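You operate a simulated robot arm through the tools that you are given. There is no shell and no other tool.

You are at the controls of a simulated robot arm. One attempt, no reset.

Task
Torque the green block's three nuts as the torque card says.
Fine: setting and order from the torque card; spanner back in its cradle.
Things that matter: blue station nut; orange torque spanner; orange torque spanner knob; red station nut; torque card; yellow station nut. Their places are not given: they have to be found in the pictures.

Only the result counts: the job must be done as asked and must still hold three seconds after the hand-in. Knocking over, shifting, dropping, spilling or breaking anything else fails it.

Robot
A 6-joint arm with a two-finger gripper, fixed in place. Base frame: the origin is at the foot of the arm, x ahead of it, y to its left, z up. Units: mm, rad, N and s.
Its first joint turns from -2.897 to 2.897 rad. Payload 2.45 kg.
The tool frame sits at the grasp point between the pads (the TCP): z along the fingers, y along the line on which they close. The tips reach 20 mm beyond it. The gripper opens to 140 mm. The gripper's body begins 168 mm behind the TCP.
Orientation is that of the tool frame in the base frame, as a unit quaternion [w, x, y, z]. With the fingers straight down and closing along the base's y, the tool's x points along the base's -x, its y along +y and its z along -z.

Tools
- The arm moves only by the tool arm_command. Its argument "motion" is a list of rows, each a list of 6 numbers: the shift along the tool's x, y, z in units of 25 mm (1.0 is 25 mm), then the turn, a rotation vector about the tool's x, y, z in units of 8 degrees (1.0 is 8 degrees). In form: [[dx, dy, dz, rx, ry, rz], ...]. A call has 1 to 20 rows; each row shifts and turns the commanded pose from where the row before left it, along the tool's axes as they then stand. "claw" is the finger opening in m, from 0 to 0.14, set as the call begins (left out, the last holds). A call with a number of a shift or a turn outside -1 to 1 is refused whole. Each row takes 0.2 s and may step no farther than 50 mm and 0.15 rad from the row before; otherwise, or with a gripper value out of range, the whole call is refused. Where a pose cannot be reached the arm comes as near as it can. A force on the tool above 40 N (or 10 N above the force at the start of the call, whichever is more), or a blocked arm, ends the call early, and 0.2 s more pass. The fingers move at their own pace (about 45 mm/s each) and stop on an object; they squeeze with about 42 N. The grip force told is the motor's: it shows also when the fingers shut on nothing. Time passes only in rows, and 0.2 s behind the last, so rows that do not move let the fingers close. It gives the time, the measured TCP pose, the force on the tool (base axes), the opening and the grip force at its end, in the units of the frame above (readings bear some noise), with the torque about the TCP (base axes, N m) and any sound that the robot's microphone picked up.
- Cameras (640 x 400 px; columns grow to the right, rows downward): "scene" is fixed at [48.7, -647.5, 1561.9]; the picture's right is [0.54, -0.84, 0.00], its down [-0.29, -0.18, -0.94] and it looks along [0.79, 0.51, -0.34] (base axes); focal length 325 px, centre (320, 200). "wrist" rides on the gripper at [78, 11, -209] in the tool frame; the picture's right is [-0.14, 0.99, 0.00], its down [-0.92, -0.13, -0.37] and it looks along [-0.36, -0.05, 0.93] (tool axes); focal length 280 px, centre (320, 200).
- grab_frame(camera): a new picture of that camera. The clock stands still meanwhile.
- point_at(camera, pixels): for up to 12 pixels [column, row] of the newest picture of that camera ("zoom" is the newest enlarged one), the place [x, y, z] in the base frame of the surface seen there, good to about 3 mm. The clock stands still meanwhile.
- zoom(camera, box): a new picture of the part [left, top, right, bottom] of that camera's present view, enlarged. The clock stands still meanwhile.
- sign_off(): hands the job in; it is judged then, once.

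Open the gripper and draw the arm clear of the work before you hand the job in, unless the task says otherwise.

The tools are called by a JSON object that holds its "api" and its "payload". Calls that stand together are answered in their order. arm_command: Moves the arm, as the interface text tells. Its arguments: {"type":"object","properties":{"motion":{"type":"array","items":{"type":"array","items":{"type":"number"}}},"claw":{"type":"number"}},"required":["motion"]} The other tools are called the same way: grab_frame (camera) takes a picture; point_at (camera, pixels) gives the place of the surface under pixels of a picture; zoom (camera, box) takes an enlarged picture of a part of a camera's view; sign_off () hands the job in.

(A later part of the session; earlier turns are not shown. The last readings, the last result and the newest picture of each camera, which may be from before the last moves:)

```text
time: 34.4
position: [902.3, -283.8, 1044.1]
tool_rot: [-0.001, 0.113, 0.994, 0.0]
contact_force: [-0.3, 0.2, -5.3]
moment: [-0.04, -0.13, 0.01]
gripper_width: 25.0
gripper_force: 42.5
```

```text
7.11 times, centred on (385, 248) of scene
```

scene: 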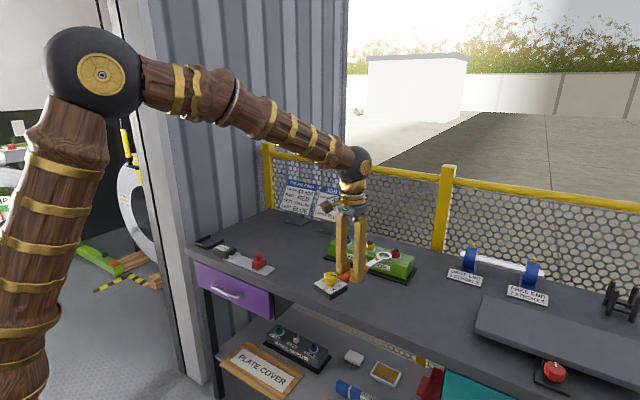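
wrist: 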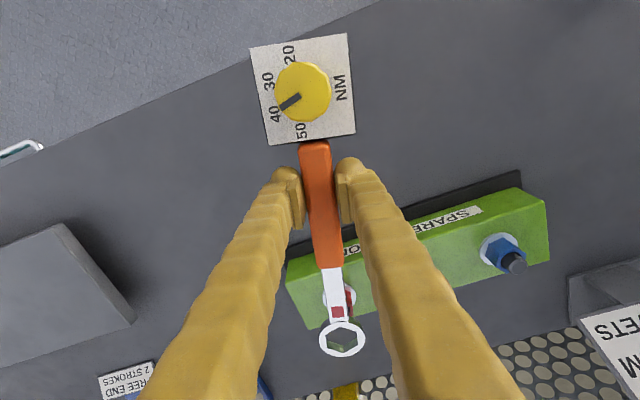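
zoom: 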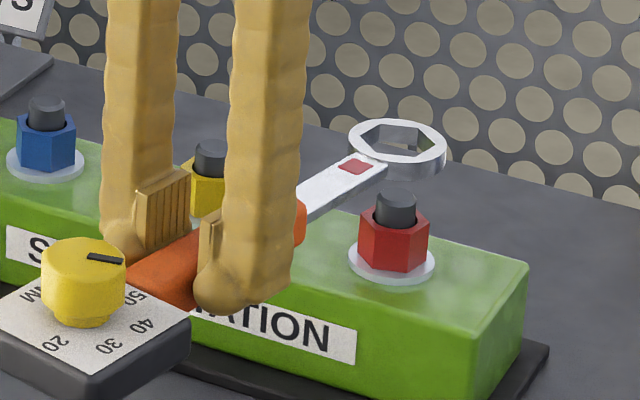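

Ring hovers near the nut. I measure ring rim and stud top in this scene zoom and the wrist view to get the relative offset.

{"api": "point_at", "payload": {"camera": "zoom", "pixels": [[354, 135], [441, 150], [390, 158], [405, 122], [397, 193], [386, 192], [408, 193], [210, 145], [47, 103], [365, 222], [425, 222]]}}

{"api": "point_at", "payload": {"camera": "wrist", "pixels": [[321, 338], [363, 340], [343, 326], [343, 353], [350, 310], [514, 263], [502, 248]]}}

```text
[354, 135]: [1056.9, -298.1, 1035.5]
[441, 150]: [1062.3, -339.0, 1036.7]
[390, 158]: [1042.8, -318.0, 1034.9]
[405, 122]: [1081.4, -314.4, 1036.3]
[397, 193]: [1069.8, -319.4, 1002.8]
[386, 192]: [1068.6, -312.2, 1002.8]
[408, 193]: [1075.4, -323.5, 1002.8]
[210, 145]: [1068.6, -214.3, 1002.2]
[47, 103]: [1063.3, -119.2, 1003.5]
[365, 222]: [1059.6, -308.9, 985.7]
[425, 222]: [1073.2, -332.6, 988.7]
```

```text
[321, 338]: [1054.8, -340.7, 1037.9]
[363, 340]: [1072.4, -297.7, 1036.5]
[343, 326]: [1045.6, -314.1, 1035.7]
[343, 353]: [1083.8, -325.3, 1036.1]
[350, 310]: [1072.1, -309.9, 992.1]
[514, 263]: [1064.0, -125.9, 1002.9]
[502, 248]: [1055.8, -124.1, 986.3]
```

Ring centre is ≈(1063.5,-319) and the nut axis ≈(1067.5,-319.5), stud top z≈1003, nut top ≈987. I shift 4 mm forward and lower 18 mm to just above the stud.

{"api": "arm_command", "payload": {"motion": [[-0.16, 0.016, 0, 0, 0, 0], [0, 0, 0.36, 0, 0, 0], [0, 0, 0.36, 0, 0, 0], [0, 0, 0, 0, 0, 0]]}}

{"api": "grab_frame", "payload": {"camera": "wrist"}}

{"api": "zoom", "payload": {"camera": "wrist", "box": [300, 300, 390, 370]}}

{"api": "zoom", "payload": {"camera": "scene", "box": [370, 225, 420, 265]}}

```text
time: 35.4
position: [906.0, -283.4, 1027.1]
tool_rot: [0.001, 0.114, 0.994, -0.001]
contact_force: [-0.6, -0.1, -5.3]
moment: [-0.06, -0.16, 0.0]
gripper_width: 24.8
gripper_force: 41.8
```

```text
taken
```

wrist: 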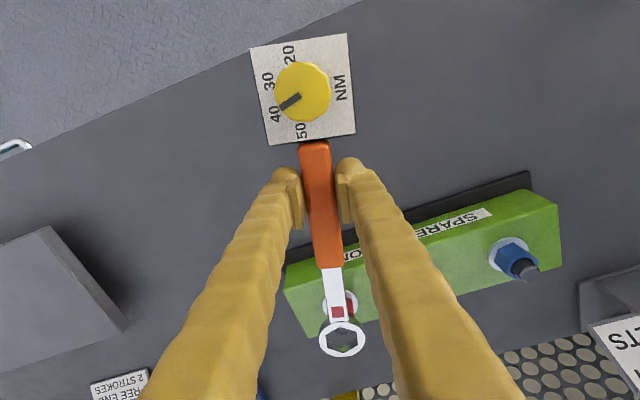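

```text
5.71 times, centred on (345, 335) of wrist
```

zoom: 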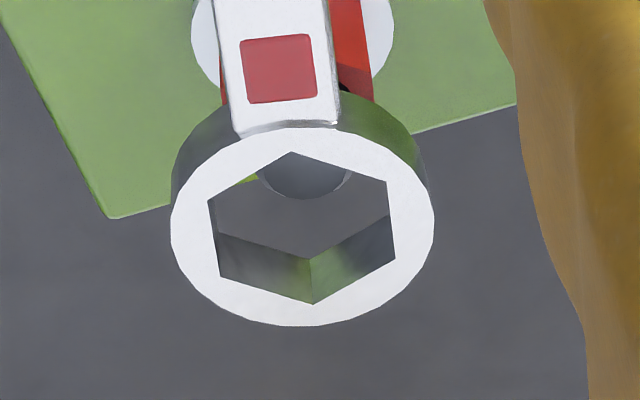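

```text
10.00 times, centred on (395, 245) of scene
```

zoom: 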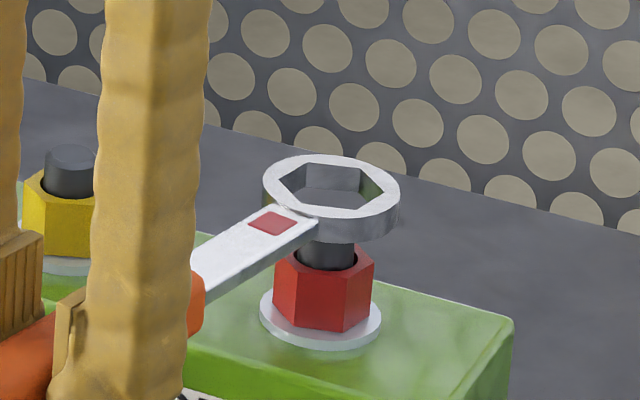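

Stud is within ~2 mm of the ring axis (slightly forward and to +y tool). I correct by that and lower 13 mm so the stud enters the ring.

{"api": "arm_command", "payload": {"motion": [[-0.05, 0.07, 0, 0, 0, 0], [0, 0, 0.26, 0, 0, 0], [0, 0, 0.26, 0, 0, 0], [0, 0, 0, 0, 0, 0]]}}

{"api": "grab_frame", "payload": {"camera": "wrist"}}

{"api": "zoom", "payload": {"camera": "wrist", "box": [300, 300, 390, 370]}}

{"api": "zoom", "payload": {"camera": "scene", "box": [370, 225, 420, 265]}}

```text
time: 36.4
position: [907.2, -283.9, 1015.0]
tool_rot: [-0.001, 0.113, 0.994, 0.001]
contact_force: [-0.4, 0.2, -6.0]
moment: [-0.05, -0.14, -0.02]
gripper_width: 24.9
gripper_force: 41.9
```

```text
taken
```

wrist: 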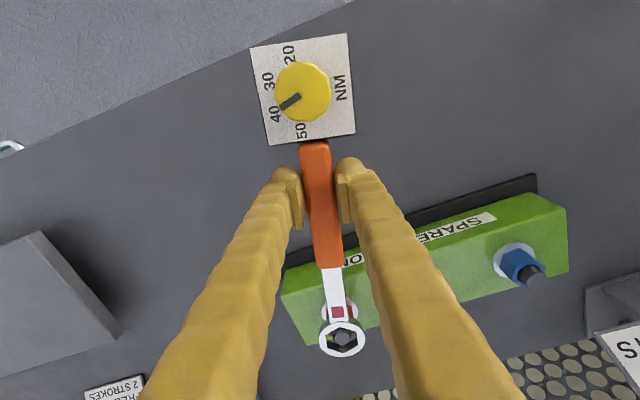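

```text
5.71 times, centred on (345, 335) of wrist
```

zoom: 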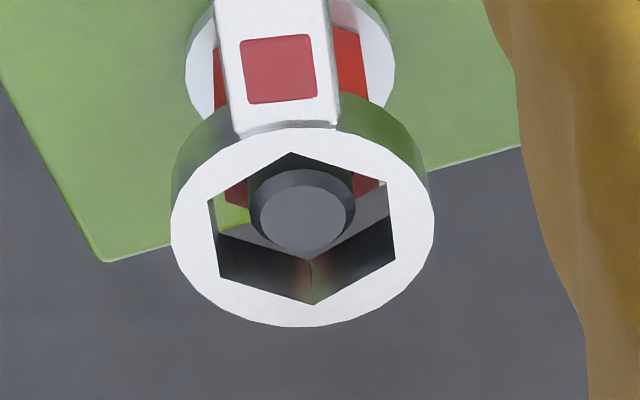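

```text
10.00 times, centred on (395, 245) of scene
```

zoom: 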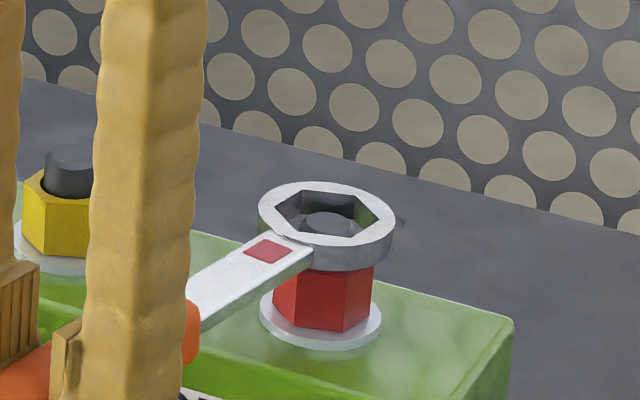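

The stud is now inside the ring, concentric to ~1 mm, and the nut's corners agree with θ=167°. I nudge 1 mm back and lower 12 mm gently onto the nut.

{"api": "arm_command", "payload": {"motion": [[0.04, 0, 0, 0, 0, 0], [0, 0, 0.12, 0, 0, 0], [0, 0, 0.12, 0, 0, 0], [0, 0, 0.12, 0, 0, 0], [0, 0, 0.12, 0, 0, 0], [0, 0, 0, 0, 0, 0]]}}

{"api": "zoom", "payload": {"camera": "wrist", "box": [300, 300, 390, 370]}}

{"api": "zoom", "payload": {"camera": "scene", "box": [370, 225, 420, 265]}}

```text
time: 37.8
position: [905.3, -281.2, 1003.8]
tool_rot: [0.001, 0.114, 0.994, 0.0]
contact_force: [2.0, -0.3, 1.4]
moment: [-0.34, -1.37, 0.03]
gripper_width: 24.7
gripper_force: 41.8
```

```text
5.71 times, centred on (345, 335) of wrist
```

zoom: 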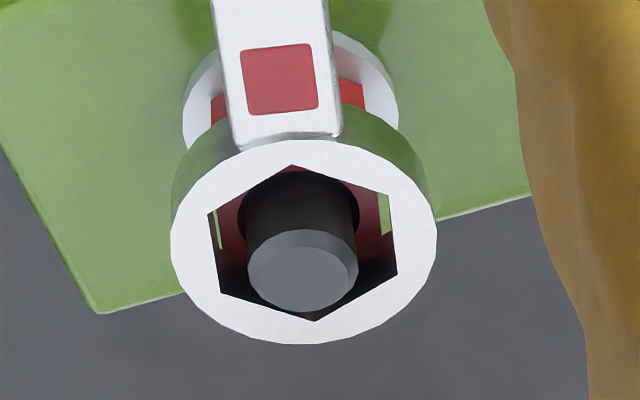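

```text
10.00 times, centred on (395, 245) of scene
```

zoom: 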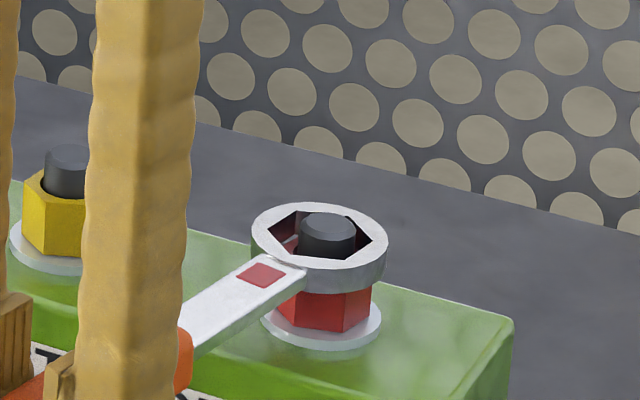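

The ring rests on the nut's top, not yet over it; both views put the nut ≈1–2 mm forward and to -y of the ring. I lift slightly, shift by (1.1,-1.4) mm and press down again.

{"api": "arm_command", "payload": {"motion": [[0, 0, -0.12, 0, 0, 0], [-0.055, -0.045, 0, 0, 0, 0], [0, 0, 0.12, 0, 0, 0], [0, 0, 0.1, 0, 0, 0], [0, 0, 0, 0, 0, 0]]}}

{"api": "zoom", "payload": {"camera": "wrist", "box": [300, 300, 390, 370]}}

{"api": "zoom", "payload": {"camera": "scene", "box": [370, 225, 420, 265]}}

```text
time: 39.0
position: [907.0, -283.3, 999.4]
tool_rot: [0.0, 0.113, 0.994, 0.0]
contact_force: [-0.4, -2.1, -0.1]
moment: [-0.26, -0.91, -0.22]
gripper_width: 24.9
gripper_force: 42.1
```

```text
5.71 times, centred on (345, 335) of wrist
```

zoom: 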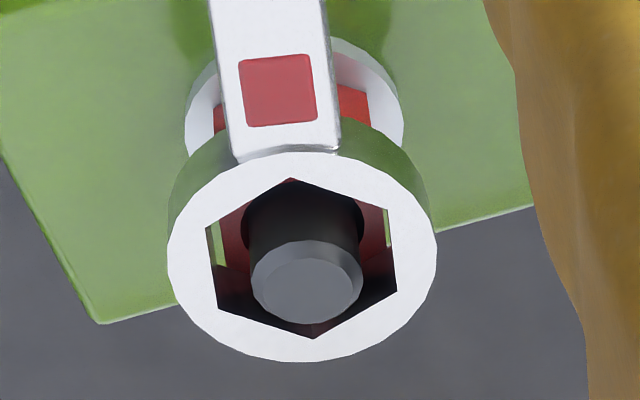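

```text
10.00 times, centred on (395, 245) of scene
```

zoom: 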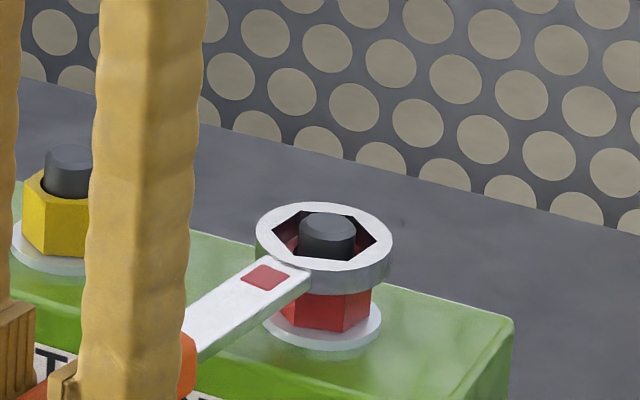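

The ring still rides on the nut top. I zoom in further to compare the two hexagons' alignment.

{"api": "zoom", "payload": {"camera": "wrist", "box": [322, 325, 364, 365]}}

{"api": "zoom", "payload": {"camera": "scene", "box": [383, 240, 413, 260]}}

```text
10.00 times, centred on (343, 345) of wrist
```

zoom: 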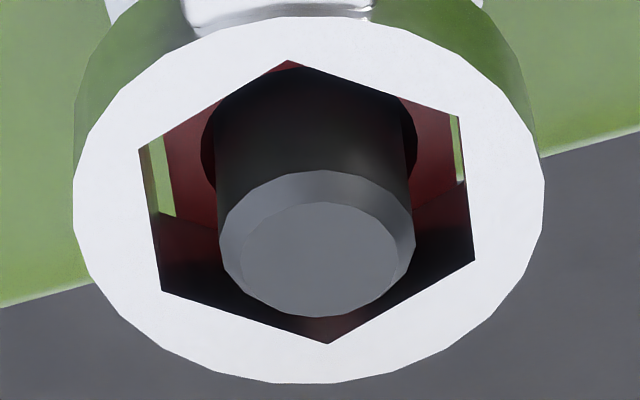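

```text
16.00 times, centred on (398, 250) of scene
```

zoom: 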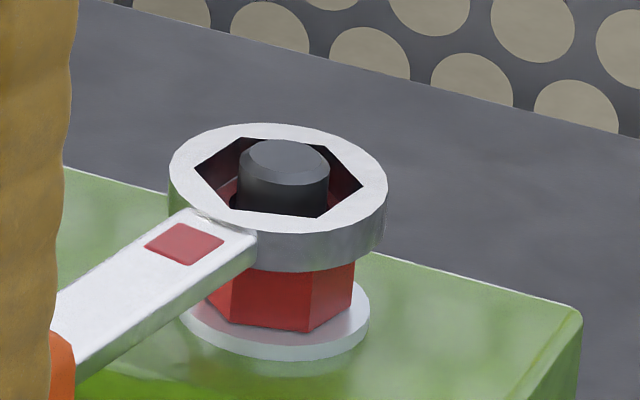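

Estimate: nut ≈1.5 mm further forward and its hexagon ≈1.5–2° CCW of the ring. I lift 5 mm, apply this correction about the ring, then press gently.

{"api": "arm_command", "payload": {"motion": [[0, 0, -0.2, 0, 0, 0], [-0.06, -0.155, 0, 0, 0, -0.19], [0, 0, 0, 0, 0, 0]]}}

{"api": "zoom", "payload": {"camera": "wrist", "box": [322, 325, 364, 365]}}

{"api": "zoom", "payload": {"camera": "scene", "box": [383, 240, 413, 260]}}

```text
time: 39.8
position: [906.9, -286.6, 1006.2]
tool_rot: [0.0, 0.099, 0.995, 0.0]
contact_force: [0.4, 0.6, -5.8]
moment: [-0.04, -0.13, 0.0]
gripper_width: 24.9
gripper_force: 42.3
```

```text
10.00 times, centred on (343, 345) of wrist
```

zoom: 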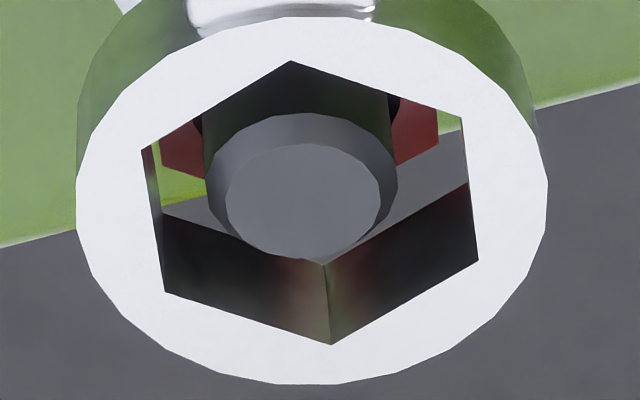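

```text
16.00 times, centred on (398, 250) of scene
```

zoom: 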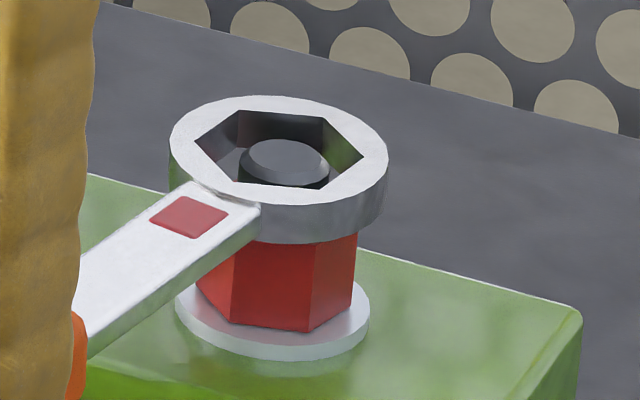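

Now the nut's far corners are visible: the nut is ≈1.7 mm forward and 1 mm to -y_t of the ring, and its angle fits θ≈167° after all. I apply this and press down 7 mm.

{"api": "arm_command", "payload": {"motion": [[-0.068, 0.131, 0, 0, 0, 0.19], [0, 0, 0.1, 0, 0, 0], [0, 0, 0.1, 0, 0, 0], [0, 0, 0.1, 0, 0, 0], [0, 0, 0, 0, 0, 0]]}}

{"api": "zoom", "payload": {"camera": "wrist", "box": [322, 325, 364, 365]}}

{"api": "zoom", "payload": {"camera": "scene", "box": [383, 240, 413, 260]}}

```text
time: 41.0
position: [907.9, -285.0, 997.2]
tool_rot: [0.0, 0.113, 0.994, -0.001]
contact_force: [1.3, 0.3, -4.8]
moment: [-0.02, -0.14, 0.17]
gripper_width: 24.9
gripper_force: 41.6
```

```text
10.00 times, centred on (343, 345) of wrist
```

zoom: 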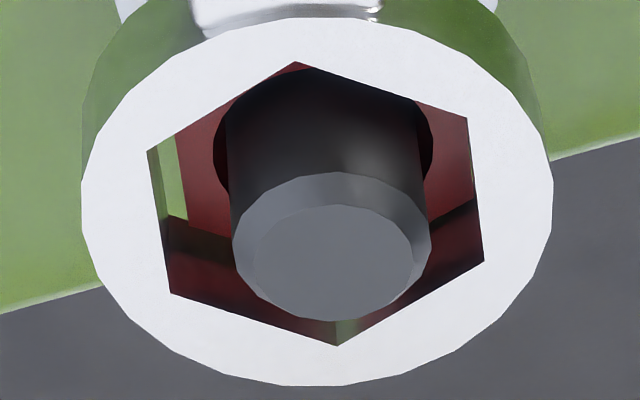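

```text
16.00 times, centred on (398, 250) of scene
```

zoom: 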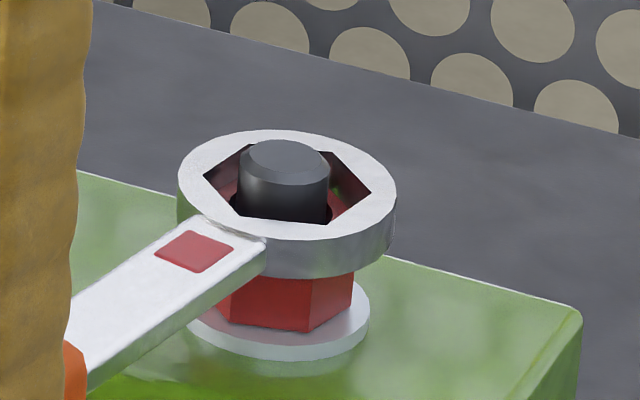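

No contact force yet although the ring is lower than before – it is starting to go over the nut. The right gap is closed and the left is open, so I shift +0.7 mm in tool y and continue down.

{"api": "arm_command", "payload": {"motion": [[0, 0.028, 0, 0, 0, 0], [0, 0, 0.1, 0, 0, 0], [0, 0, 0.1, 0, 0, 0], [0, 0, 0.1, 0, 0, 0], [0, 0, 0, 0, 0, 0]]}}

{"api": "zoom", "payload": {"camera": "wrist", "box": [322, 325, 364, 365]}}

{"api": "zoom", "payload": {"camera": "scene", "box": [383, 240, 413, 260]}}

```text
time: 42.2
position: [910.4, -283.5, 990.0]
tool_rot: [0.0, 0.113, 0.994, 0.0]
contact_force: [-4.2, -0.6, -4.5]
moment: [-0.06, -0.22, -0.28]
gripper_width: 24.9
gripper_force: 42.4
```

```text
10.00 times, centred on (343, 345) of wrist
```

zoom: 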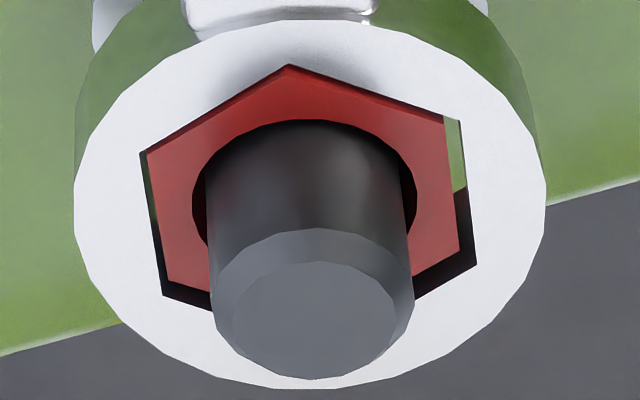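

```text
16.00 times, centred on (398, 250) of scene
```

zoom: 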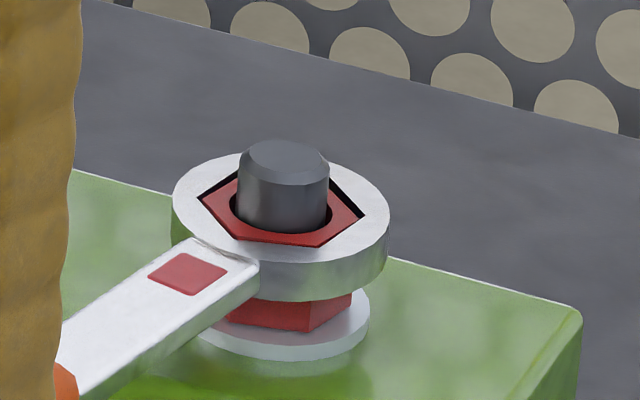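

The ring is over the nut now (red hexagon inside the ring). I ease back ~1 mm to remove the x force and lower 7 mm more.

{"api": "arm_command", "payload": {"motion": [[0.045, -0.01, 0, 0, 0, 0], [0, 0, 0.1, 0, 0, 0], [0, 0, 0.1, 0, 0, 0], [0, 0, 0.08, 0, 0, 0], [0, 0, 0, 0, 0, 0]]}}

{"api": "zoom", "payload": {"camera": "wrist", "box": [322, 325, 364, 365]}}

{"api": "zoom", "payload": {"camera": "scene", "box": [383, 240, 413, 260]}}

```text
time: 43.4
position: [908.4, -284.8, 983.1]
tool_rot: [0.001, 0.112, 0.994, 0.0]
contact_force: [5.1, 0.2, -4.0]
moment: [-0.03, -0.37, 0.24]
gripper_width: 24.4
gripper_force: 41.8
```

```text
10.00 times, centred on (343, 345) of wrist
```

zoom: 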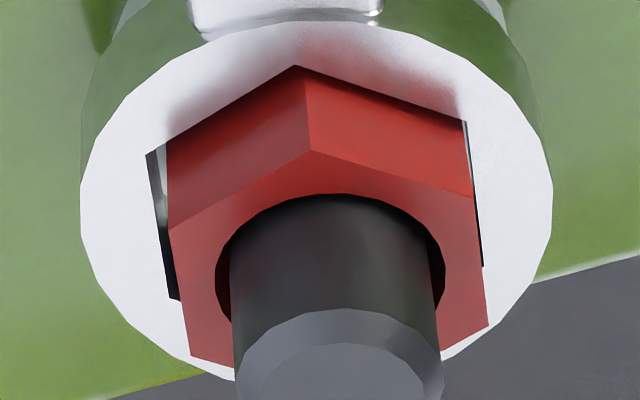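

```text
16.00 times, centred on (398, 250) of scene
```

zoom: 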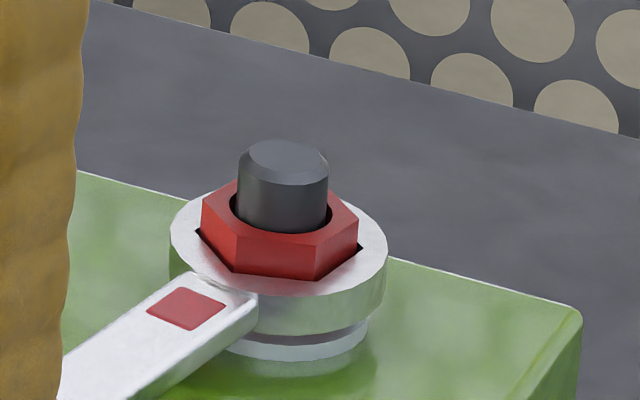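

Ring is fully seated on the red nut. I turn the handle clockwise around the nut axis in 2° steps, 10° first, watching torque and sound.

{"api": "arm_command", "payload": {"motion": [[-0.004, 0.229, 0, 0, 0, 0.25], [-0.004, 0.229, 0, 0, 0, 0.25], [-0.004, 0.229, 0, 0, 0, 0.25], [-0.004, 0.229, 0, 0, 0, 0.25], [-0.004, 0.229, 0, 0, 0, 0.25]]}}

{"api": "zoom", "payload": {"camera": "wrist", "box": [300, 300, 390, 370]}}

```text
time: 44.6
position: [916.8, -256.1, 982.5]
tool_rot: [0.0, 0.199, 0.98, 0.0]
contact_force: [0.9, 0.4, -5.3]
moment: [-0.03, -0.08, 0.14]
gripper_width: 24.6
gripper_force: 42.0
```

```text
5.71 times, centred on (345, 335) of wrist
```

zoom: 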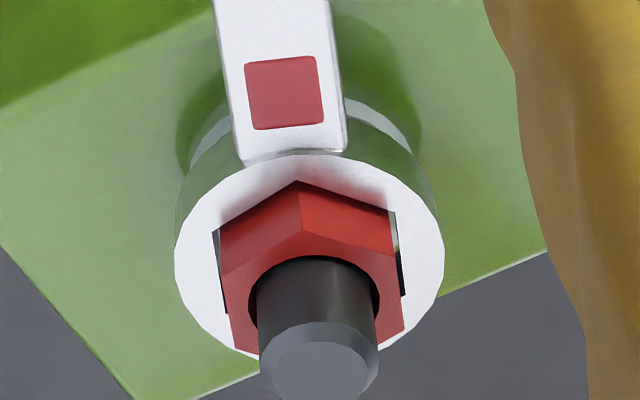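

The nut follows freely. I continue another 16° clockwise.

{"api": "arm_command", "payload": {"motion": [[-0.004, 0.229, 0, 0, 0, 0.25], [-0.004, 0.229, 0, 0, 0, 0.25], [-0.004, 0.229, 0, 0, 0, 0.25], [-0.004, 0.229, 0, 0, 0, 0.25], [-0.004, 0.229, 0, 0, 0, 0.25], [-0.004, 0.229, 0, 0, 0, 0.25], [-0.004, 0.229, 0, 0, 0, 0.25], [-0.004, 0.229, 0, 0, 0, 0.25]]}}

{"api": "zoom", "payload": {"camera": "wrist", "box": [300, 300, 390, 370]}}

{"api": "grab_frame", "payload": {"camera": "scene"}}

```text
time: 46.4
position: [940.4, -217.3, 983.0]
tool_rot: [0.0, 0.333, 0.943, 0.001]
contact_force: [7.8, -3.5, -4.0]
moment: [-0.22, -0.24, 0.34]
gripper_width: 24.8
gripper_force: 41.4
```

```text
5.71 times, centred on (345, 335) of wrist
```

zoom: 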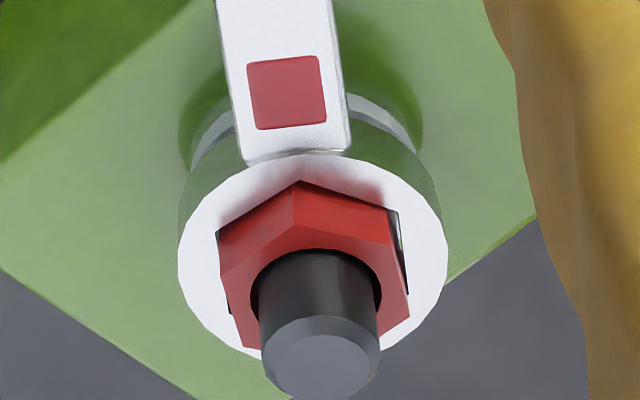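

```text
taken
```

scene: 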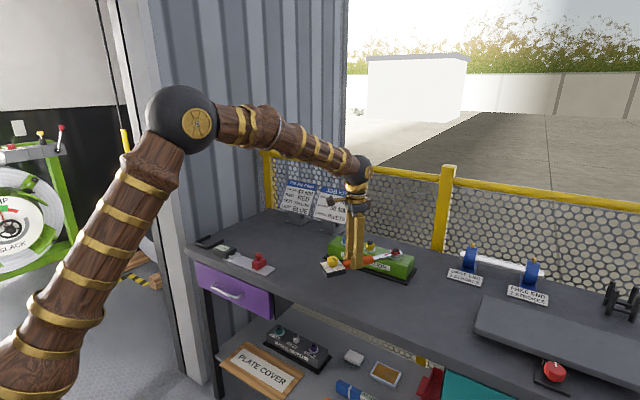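

Force shows a mild pull toward the nut, so I shrink the radius slightly and go on 10° clockwise.

{"api": "arm_command", "payload": {"motion": [[-0.03, 0.229, 0, 0, 0, 0.25], [-0.02, 0.229, 0, 0, 0, 0.25], [-0.004, 0.229, 0, 0, 0, 0.25], [-0.004, 0.229, 0, 0, 0, 0.25], [-0.004, 0.229, 0, 0, 0, 0.25]]}}

{"api": "grab_frame", "payload": {"camera": "wrist"}}

{"api": "zoom", "payload": {"camera": "wrist", "box": [300, 300, 390, 370]}}

```text
time: 47.6
position: [959.3, -198.2, 982.4]
tool_rot: [0.0, 0.415, 0.91, 0.001]
contact_force: [-1.8, 5.7, -5.2]
moment: [0.15, 0.05, 0.7]
gripper_width: 25.1
gripper_force: 41.7
```

```text
taken
```

wrist: 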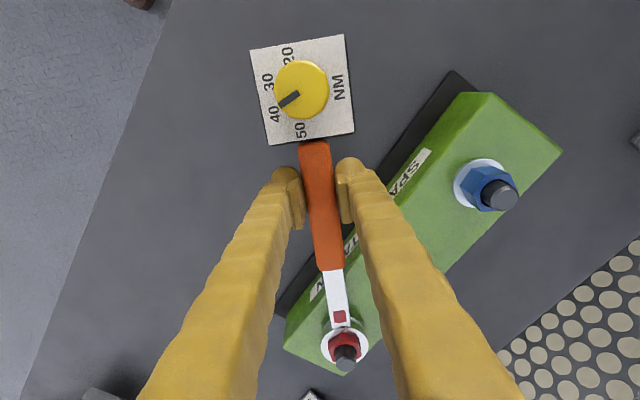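

```text
5.71 times, centred on (345, 335) of wrist
```

zoom: 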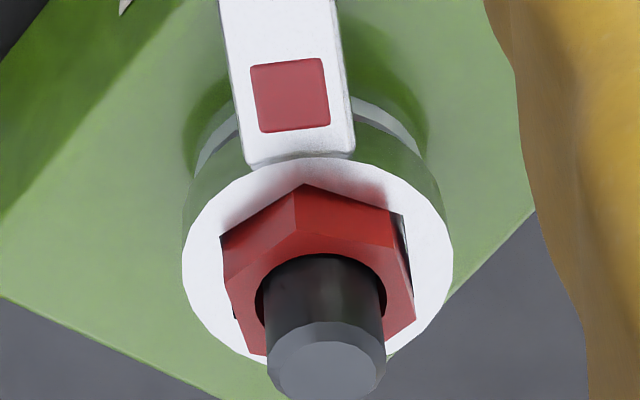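

Still turning, moment rising (0.7 N·m). I continue 10° more; the yellow nut still clears the spanner.

{"api": "arm_command", "payload": {"motion": [[-0.004, 0.229, 0, 0, 0, 0.25], [-0.004, 0.229, 0, 0, 0, 0.25], [-0.004, 0.229, 0, 0, 0, 0.25], [-0.004, 0.229, 0, 0, 0, 0.25], [-0.004, 0.229, 0, 0, 0, 0.25]]}}

{"api": "zoom", "payload": {"camera": "wrist", "box": [300, 300, 390, 370]}}

{"api": "zoom", "payload": {"camera": "scene", "box": [310, 210, 430, 285]}}

```text
time: 48.5
position: [973.1, -187.0, 982.3]
tool_rot: [-0.002, 0.463, 0.886, -0.001]
contact_force: [-7.1, 4.3, 4.1]
moment: [-0.31, -0.19, 0.73]
gripper_width: 25.2
gripper_force: 41.9
stopped in row 4: the force on the tool passed its limit at 47 N (the readings are from after the stop); the commanded pose is now the measured one
```

```text
5.71 times, centred on (345, 335) of wrist
```

zoom: 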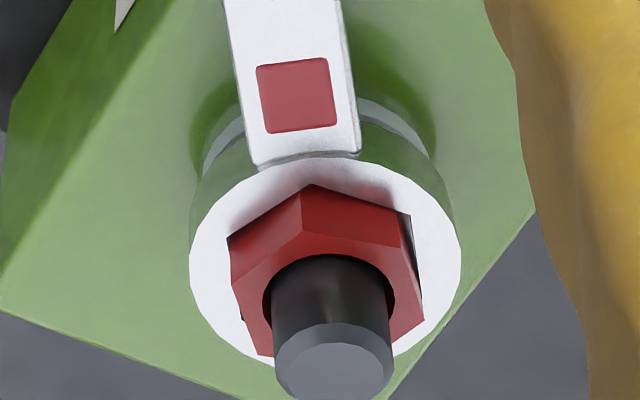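

```text
5.33 times, centred on (370, 248) of scene
```

zoom: 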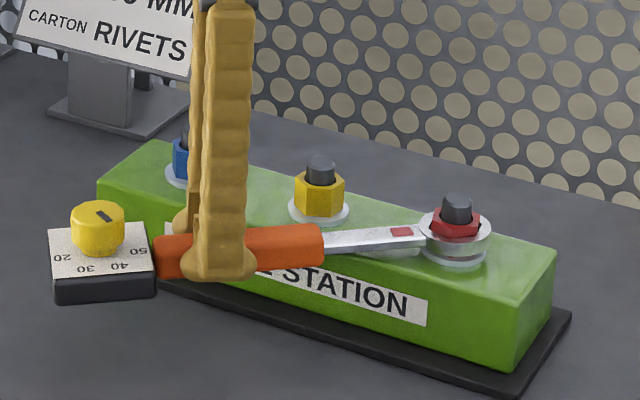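

The call stopped at 47 N, with the nut hard against the ring flats: probably the nut getting snug. I continue with much smaller steps (0.5°) to look for the click.

{"api": "arm_command", "payload": {"motion": [[-0.01, 0.057, -0.04, 0, 0, 0.0625], [0, 0.057, 0, 0, 0, 0.0625], [0, 0.057, 0, 0, 0, 0.0625], [0, 0.057, 0, 0, 0, 0.0625]]}}

```text
time: 49.2
position: [974.2, -186.9, 981.0]
tool_rot: [-0.005, 0.472, 0.882, -0.001]
contact_force: [-7.8, 0.6, 4.7]
moment: [-0.24, -0.14, 1.0]
gripper_width: 25.4
gripper_force: 42.2
stopped in row 3: the force on the tool passed its limit at 43 N (the readings are from after the stop); the commanded pose is now the measured one
```

TCP barely moved and there is an upward reaction, so something may be touching. I look closely at the fingers and handle near the block edge.

{"api": "zoom", "payload": {"camera": "scene", "box": [335, 235, 385, 270]}}

{"api": "grab_frame", "payload": {"camera": "wrist"}}

{"api": "zoom", "payload": {"camera": "wrist", "box": [270, 140, 400, 300]}}

{"api": "zoom", "payload": {"camera": "scene", "box": [375, 235, 415, 265]}}

```text
11.43 times, centred on (360, 252) of scene
```

zoom: 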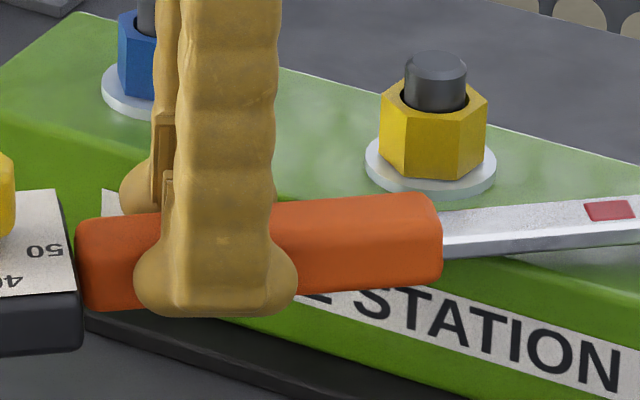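

```text
taken
```

wrist: 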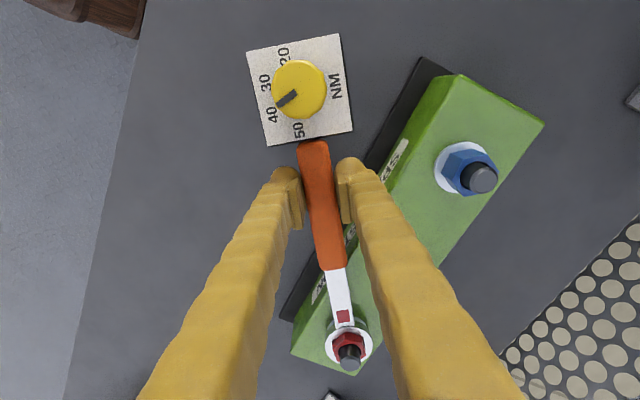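

```text
2.50 times, centred on (335, 220) of wrist
```

zoom: 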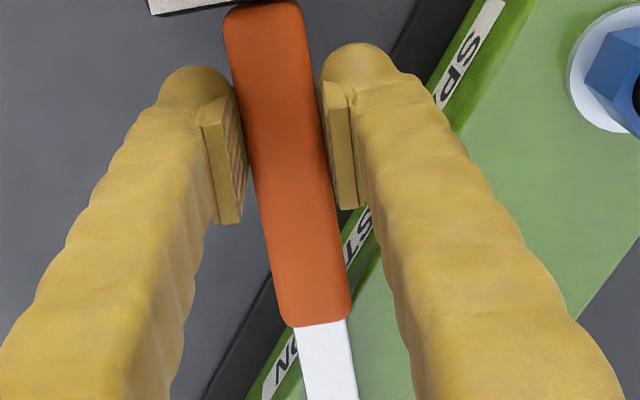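

```text
13.33 times, centred on (395, 250) of scene
```

zoom: 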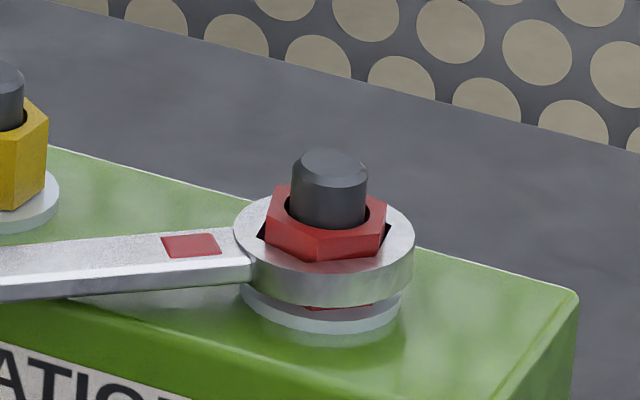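

The spanner yawed slightly in the grip under load, and residual force is mostly radial. I back off slightly, relieve the radius by 1 mm and raise 1 mm, to read a clean force.

{"api": "arm_command", "payload": {"motion": [[0.04, -0.05, -0.04, 0, 0, 0], [0, 0, 0, 0, 0, 0], [0, 0, 0, 0, 0, 0]]}}

{"api": "arm_command", "payload": {"motion": [[0, 0.06, 0, 0, 0, 0.03], [0, 0, 0, 0, 0, 0]]}}

{"api": "arm_command", "payload": {"motion": [[0, 0.04, 0, 0, 0, 0.03], [0, 0, 0, 0, 0, 0]]}}

```text
time: 50.0
position: [971.7, -187.9, 980.0]
tool_rot: [-0.003, 0.473, 0.881, -0.002]
contact_force: [20.9, -20.9, -4.7]
moment: [-0.08, -0.11, 0.97]
gripper_width: 25.5
gripper_force: 42.2
```

```text
time: 50.8
position: [973.1, -186.4, 981.4]
tool_rot: [-0.003, 0.475, 0.88, -0.002]
contact_force: [2.2, -2.0, -3.1]
moment: [-0.14, -0.04, 1.05]
gripper_width: 25.2
gripper_force: 42.3
stopped in row 2: the force on the tool passed its limit at 40 N (the readings are from after the stop); the commanded pose is now the measured one
```

```text
time: 51.4
position: [973.5, -186.4, 981.7]
tool_rot: [-0.004, 0.478, 0.878, -0.002]
contact_force: [-9.8, -10.5, 0.0]
moment: [-0.12, 0.36, 0.89]
gripper_width: 26.0
gripper_force: 41.7
```

Now the load is cleanly tangential (≈14 N, radial ≈3 N). I push on in small tangential steps, one call at a time.

{"api": "arm_command", "payload": {"motion": [[-0.005, 0.03, 0, 0, 0, 0], [0, 0, 0, 0, 0, 0]]}}

{"api": "arm_command", "payload": {"motion": [[-0.002, 0.03, 0, 0, 0, 0], [0, 0, 0, 0, 0, 0]]}}

```text
time: 52.0
position: [974.3, -186.3, 980.8]
tool_rot: [-0.005, 0.478, 0.878, -0.003]
contact_force: [-30.2, -16.8, -0.2]
moment: [-0.02, 0.93, 0.84]
gripper_width: 25.8
gripper_force: 41.1
```

```text
time: 52.4
position: [974.6, -186.1, 982.0]
tool_rot: [-0.005, 0.476, 0.879, -0.003]
contact_force: [-7.9, -1.2, 5.0]
moment: [-0.22, -0.11, 1.1]
gripper_width: 25.4
gripper_force: 42.1
stopped in row 1: the force on the tool passed its limit at 48 N (the readings are from after the stop); the commanded pose is now the measured one
```

At 34 N tangential (≈6 N·m) there's still no click, and the roll moment hints at a possible contact at the fingertip. I measure the block's front edge and the fingertip in the views.

{"api": "zoom", "payload": {"camera": "scene", "box": [325, 230, 385, 275]}}

{"api": "point_at", "payload": {"camera": "zoom", "pixels": [[150, 215], [130, 205], [250, 300], [225, 320], [100, 175], [60, 165], [60, 185], [330, 290], [420, 280], [420, 220], [480, 275], [560, 300]]}}

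{"api": "grab_frame", "payload": {"camera": "wrist"}}

{"api": "point_at", "payload": {"camera": "wrist", "pixels": [[345, 163], [360, 170], [372, 180], [348, 225], [440, 90], [425, 110], [455, 80], [330, 265], [345, 270], [310, 150], [310, 240], [300, 340]]}}

```text
8.89 times, centred on (355, 252) of scene
```

zoom: 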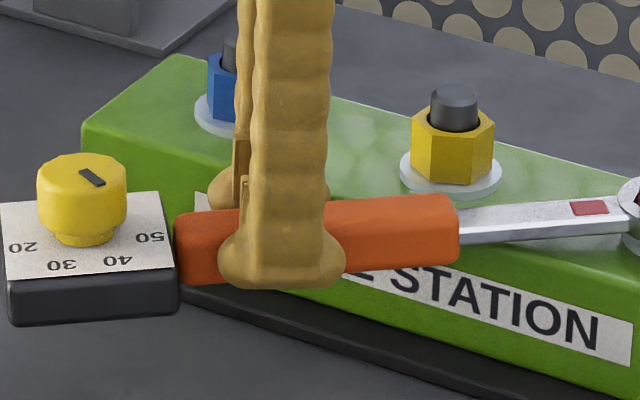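

```text
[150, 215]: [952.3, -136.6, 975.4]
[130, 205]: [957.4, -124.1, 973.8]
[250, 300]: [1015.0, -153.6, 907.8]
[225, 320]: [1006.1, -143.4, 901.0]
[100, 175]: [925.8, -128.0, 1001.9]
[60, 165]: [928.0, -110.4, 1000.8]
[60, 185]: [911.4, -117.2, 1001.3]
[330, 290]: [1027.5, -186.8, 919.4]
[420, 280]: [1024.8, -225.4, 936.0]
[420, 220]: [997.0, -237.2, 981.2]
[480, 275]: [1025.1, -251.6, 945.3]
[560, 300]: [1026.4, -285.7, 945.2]
```

```text
taken
```

wrist: 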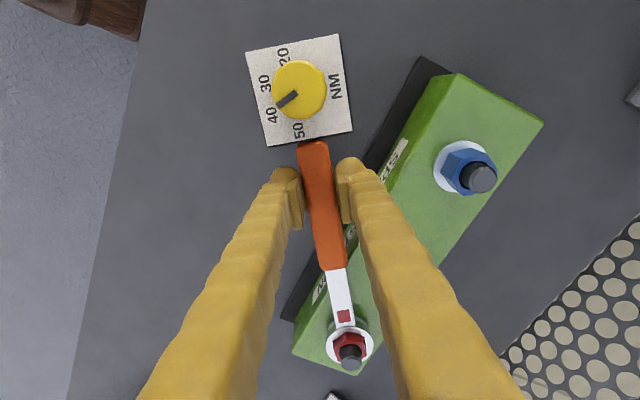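

```text
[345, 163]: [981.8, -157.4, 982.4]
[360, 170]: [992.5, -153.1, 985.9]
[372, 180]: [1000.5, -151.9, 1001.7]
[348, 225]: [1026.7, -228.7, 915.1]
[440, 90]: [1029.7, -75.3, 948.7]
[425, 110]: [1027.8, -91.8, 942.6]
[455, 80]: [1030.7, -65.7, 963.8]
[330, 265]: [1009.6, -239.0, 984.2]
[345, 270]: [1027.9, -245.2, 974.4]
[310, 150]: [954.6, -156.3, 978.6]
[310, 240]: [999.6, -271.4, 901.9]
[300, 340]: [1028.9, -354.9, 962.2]
```

The handle's ring-side end (bottom z≈964) overlaps the block's top front edge (x≈1026, z≈962–964), so it was likely rubbing the block. I unload slightly and raise the ring 6.5 mm while keeping it on the nut.

{"api": "arm_command", "payload": {"motion": [[0, -0.05, 0, 0, 0, 0], [0, 0, -0.09, 0, 0, 0], [0, 0, -0.09, 0, 0, 0], [0, 0, -0.08, 0, 0, 0], [0, 0, 0, 0, 0, 0]]}}

{"api": "zoom", "payload": {"camera": "scene", "box": [345, 230, 415, 275]}}

{"api": "zoom", "payload": {"camera": "wrist", "box": [310, 310, 390, 370]}}

```text
time: 53.6
position: [973.9, -186.8, 988.9]
tool_rot: [-0.005, 0.477, 0.879, -0.003]
contact_force: [2.0, 6.7, -7.7]
moment: [0.18, 0.1, 0.93]
gripper_width: 25.7
gripper_force: 42.1
```

```text
8.89 times, centred on (380, 252) of scene
```

zoom: 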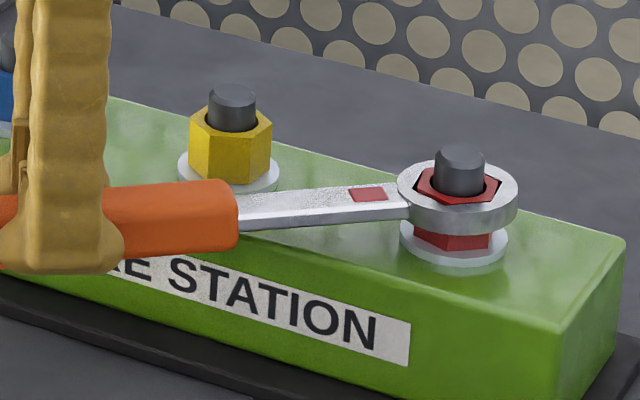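

```text
6.67 times, centred on (350, 340) of wrist
```

zoom: 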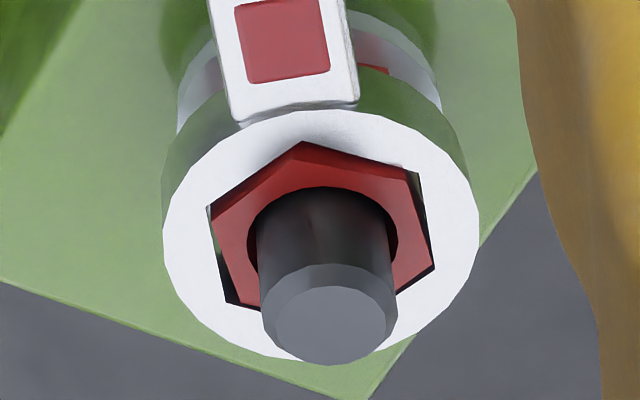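

Ring remains on the nut with the handle clear of the block. I turn on clockwise in 1° steps.

{"api": "arm_command", "payload": {"motion": [[-0.003, 0.113, 0, 0, 0, 0.1], [-0.003, 0.113, 0, 0, 0, 0.1], [-0.003, 0.113, 0, 0, 0, 0.12], [-0.003, 0.113, 0, 0, 0, 0.12]]}}

```text
time: 54.6
position: [982.3, -180.4, 987.7]
tool_rot: [-0.005, 0.503, 0.864, -0.003]
contact_force: [0.7, 4.1, -2.9]
moment: [-0.23, -0.27, 0.91]
gripper_width: 25.6
gripper_force: 41.9
```

It turns freely again – the block edge had been the obstacle. I continue 6° more.

{"api": "arm_command", "payload": {"motion": [[-0.003, 0.113, 0, 0, 0, 0.12], [-0.003, 0.113, 0, 0, 0, 0.12], [-0.003, 0.113, 0, 0, 0, 0.12], [-0.003, 0.113, 0, 0, 0, 0.12], [-0.003, 0.113, 0, 0, 0, 0.12], [-0.003, 0.113, 0, 0, 0, 0.12]]}}

{"api": "zoom", "payload": {"camera": "scene", "box": [325, 220, 415, 275]}}

{"api": "grab_frame", "payload": {"camera": "wrist"}}

```text
time: 56.1
position: [996.5, -172.4, 986.6]
tool_rot: [-0.005, 0.546, 0.838, -0.003]
contact_force: [-4.1, 2.9, 6.0]
moment: [-0.07, -0.14, 0.85]
gripper_width: 25.5
gripper_force: 42.0
stopped in row 6: the force on the tool passed its limit at 41 N (the readings are from after the stop); the commanded pose is now the measured one
```

```text
7.11 times, centred on (370, 248) of scene
```

zoom: 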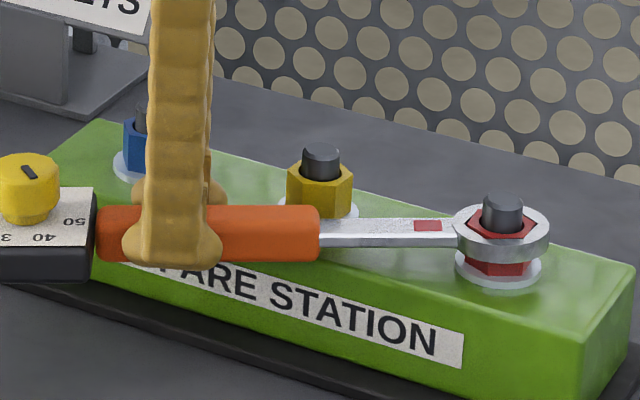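

```text
taken
```

wrist: 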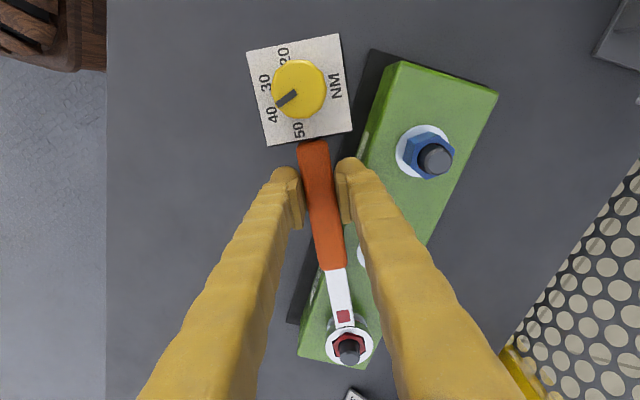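

Nearing the block with the finger, so I ratchet: unload, lift the ring above the nut (stud still inside), and swing the handle back counter-clockwise 64.5° around the stud.

{"api": "arm_command", "payload": {"motion": [[0, -0.15, 0, 0, 0, -0.15], [0, 0, -0.2, 0, 0, 0], [0, 0, -0.2, 0, 0, 0], [0, 0, -0.25, 0, 0, 0], [0, 0, 0, 0, 0, 0]]}}

{"api": "zoom", "payload": {"camera": "wrist", "box": [310, 310, 390, 370]}}

{"api": "zoom", "payload": {"camera": "scene", "box": [325, 220, 415, 275]}}

```text
time: 57.3
position: [993.8, -174.6, 1002.5]
tool_rot: [-0.006, 0.538, 0.843, -0.004]
contact_force: [0.0, -0.6, -5.3]
moment: [-0.14, -0.04, -0.01]
gripper_width: 25.0
gripper_force: 41.7
```

```text
6.67 times, centred on (350, 340) of wrist
```

zoom: 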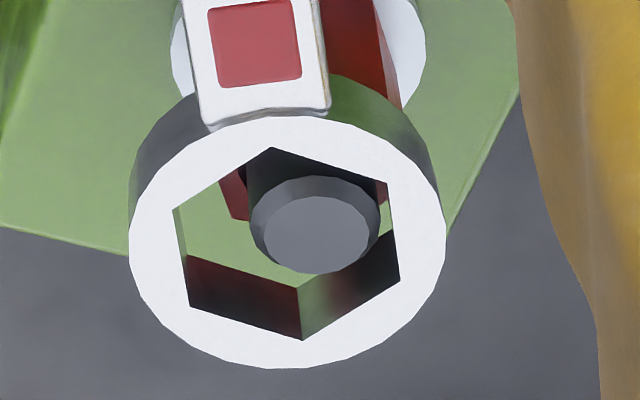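

```text
7.11 times, centred on (370, 248) of scene
```

zoom: 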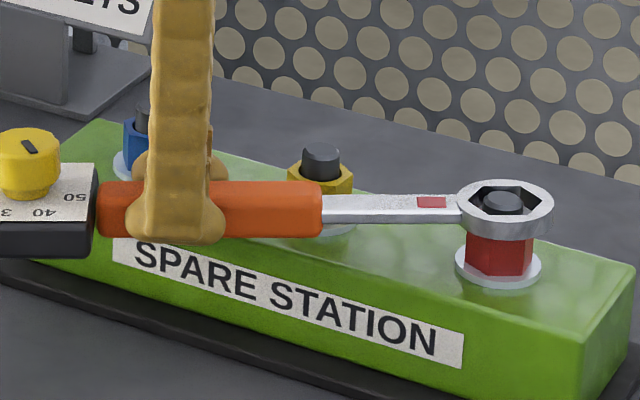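

Released cleanly; the ring is above the nut around the stud. Now I swing back 66° counter-clockwise around the stud.

{"api": "arm_command", "payload": {"motion": [[-0.0565, -0.675, 0, 0, 0, -0.751], [-0.0565, -0.675, 0, 0, 0, -0.751], [-0.0565, -0.675, 0, 0, 0, -0.751], [-0.0565, -0.675, 0, 0, 0, -0.751], [-0.0565, -0.675, 0, 0, 0, -0.751], [-0.0565, -0.675, 0, 0, 0, -0.751], [-0.0565, -0.675, 0, 0, 0, -0.751], [-0.0565, -0.675, 0, 0, 0, -0.751], [-0.0565, -0.675, 0, 0, 0, -0.751], [-0.0565, -0.675, 0, 0, 0, -0.751], [-0.0565, -0.675, 0, 0, 0, -0.751], [0, 0, 0, 0, 0, 0]]}}

{"api": "zoom", "payload": {"camera": "wrist", "box": [310, 310, 390, 370]}}

{"api": "zoom", "payload": {"camera": "scene", "box": [375, 235, 415, 265]}}

```text
time: 59.9
position: [904.8, -331.1, 1005.1]
tool_rot: [-0.006, -0.01, 1.0, 0.0]
contact_force: [0.4, 0.3, -4.8]
moment: [0.01, -0.18, 0.12]
gripper_width: 25.1
gripper_force: 42.0
```

```text
6.67 times, centred on (350, 340) of wrist
```

zoom: 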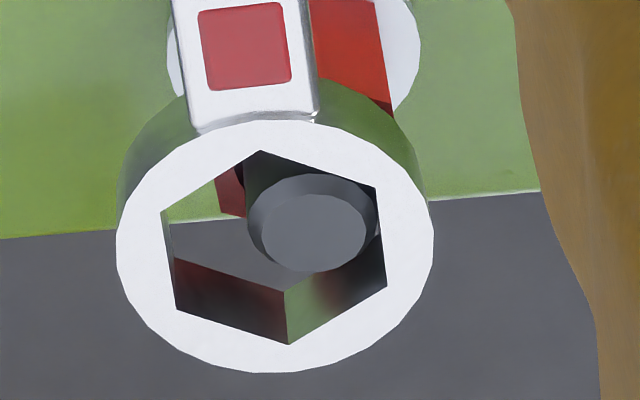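

```text
13.33 times, centred on (395, 250) of scene
```

zoom: 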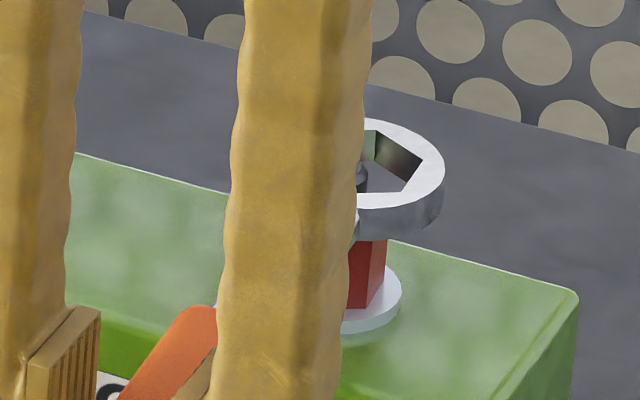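

I zoom tighter on the nut to determine its present angle and the offset to the ring.

{"api": "zoom", "payload": {"camera": "wrist", "box": [326, 304, 370, 334]}}

{"api": "zoom", "payload": {"camera": "scene", "box": [385, 240, 413, 260]}}

```text
13.33 times, centred on (348, 319) of wrist
```

zoom: 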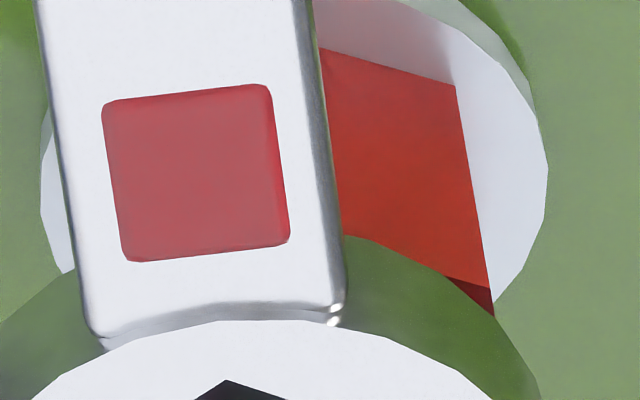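

```text
16.00 times, centred on (399, 250) of scene
```

zoom: 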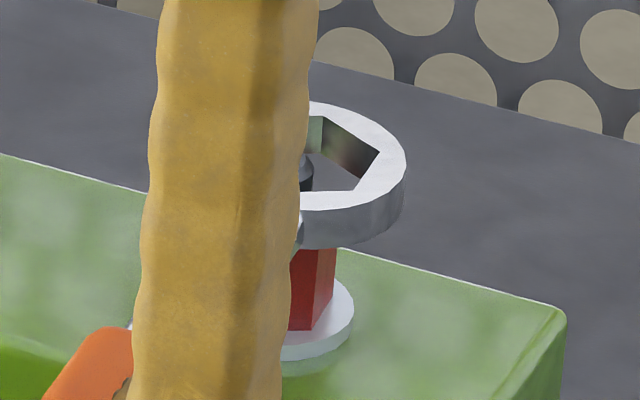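

Nut corner azimuth ≈183°, handle ≈181.4°. I also level the spanner (ring is pitched up ≈3.3°) by pitching the tool, raising the TCP to keep ring height, and centre the ring on the stud.

{"api": "arm_command", "payload": {"motion": [[0.032, 0.088, -0.36, 0, 0, 0], [0, 0, 0, 0, 0.4, 0], [0, 0, 0, 0, 0, -0.19], [0, 0, 0, 0, 0, 0]]}}

{"api": "zoom", "payload": {"camera": "wrist", "box": [310, 310, 390, 370]}}

{"api": "zoom", "payload": {"camera": "wrist", "box": [326, 304, 370, 334]}}

{"api": "zoom", "payload": {"camera": "scene", "box": [315, 215, 415, 275]}}

```text
time: 60.9
position: [904.8, -325.8, 1013.2]
tool_rot: [-0.034, -0.023, 0.999, 0.001]
contact_force: [-0.4, 0.3, -5.4]
moment: [0.01, -0.18, -0.01]
gripper_width: 24.8
gripper_force: 41.7
```

```text
6.67 times, centred on (350, 340) of wrist
```

zoom: 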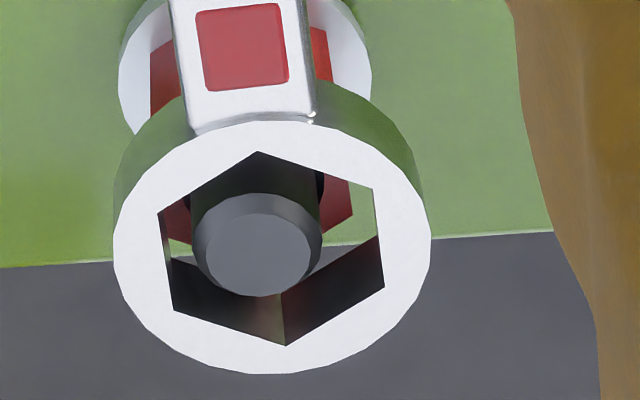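

```text
13.33 times, centred on (348, 319) of wrist
```

zoom: 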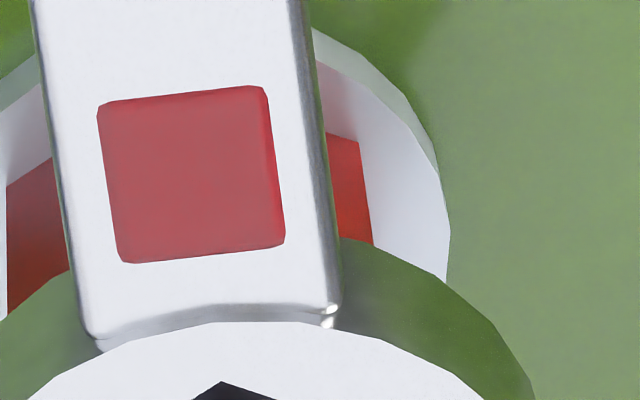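

```text
6.40 times, centred on (365, 245) of scene
```

zoom: 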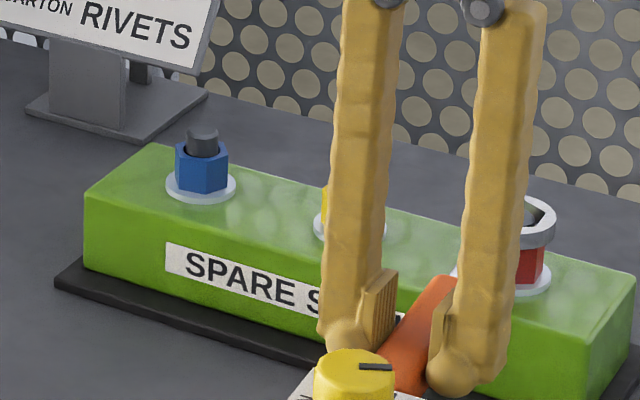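

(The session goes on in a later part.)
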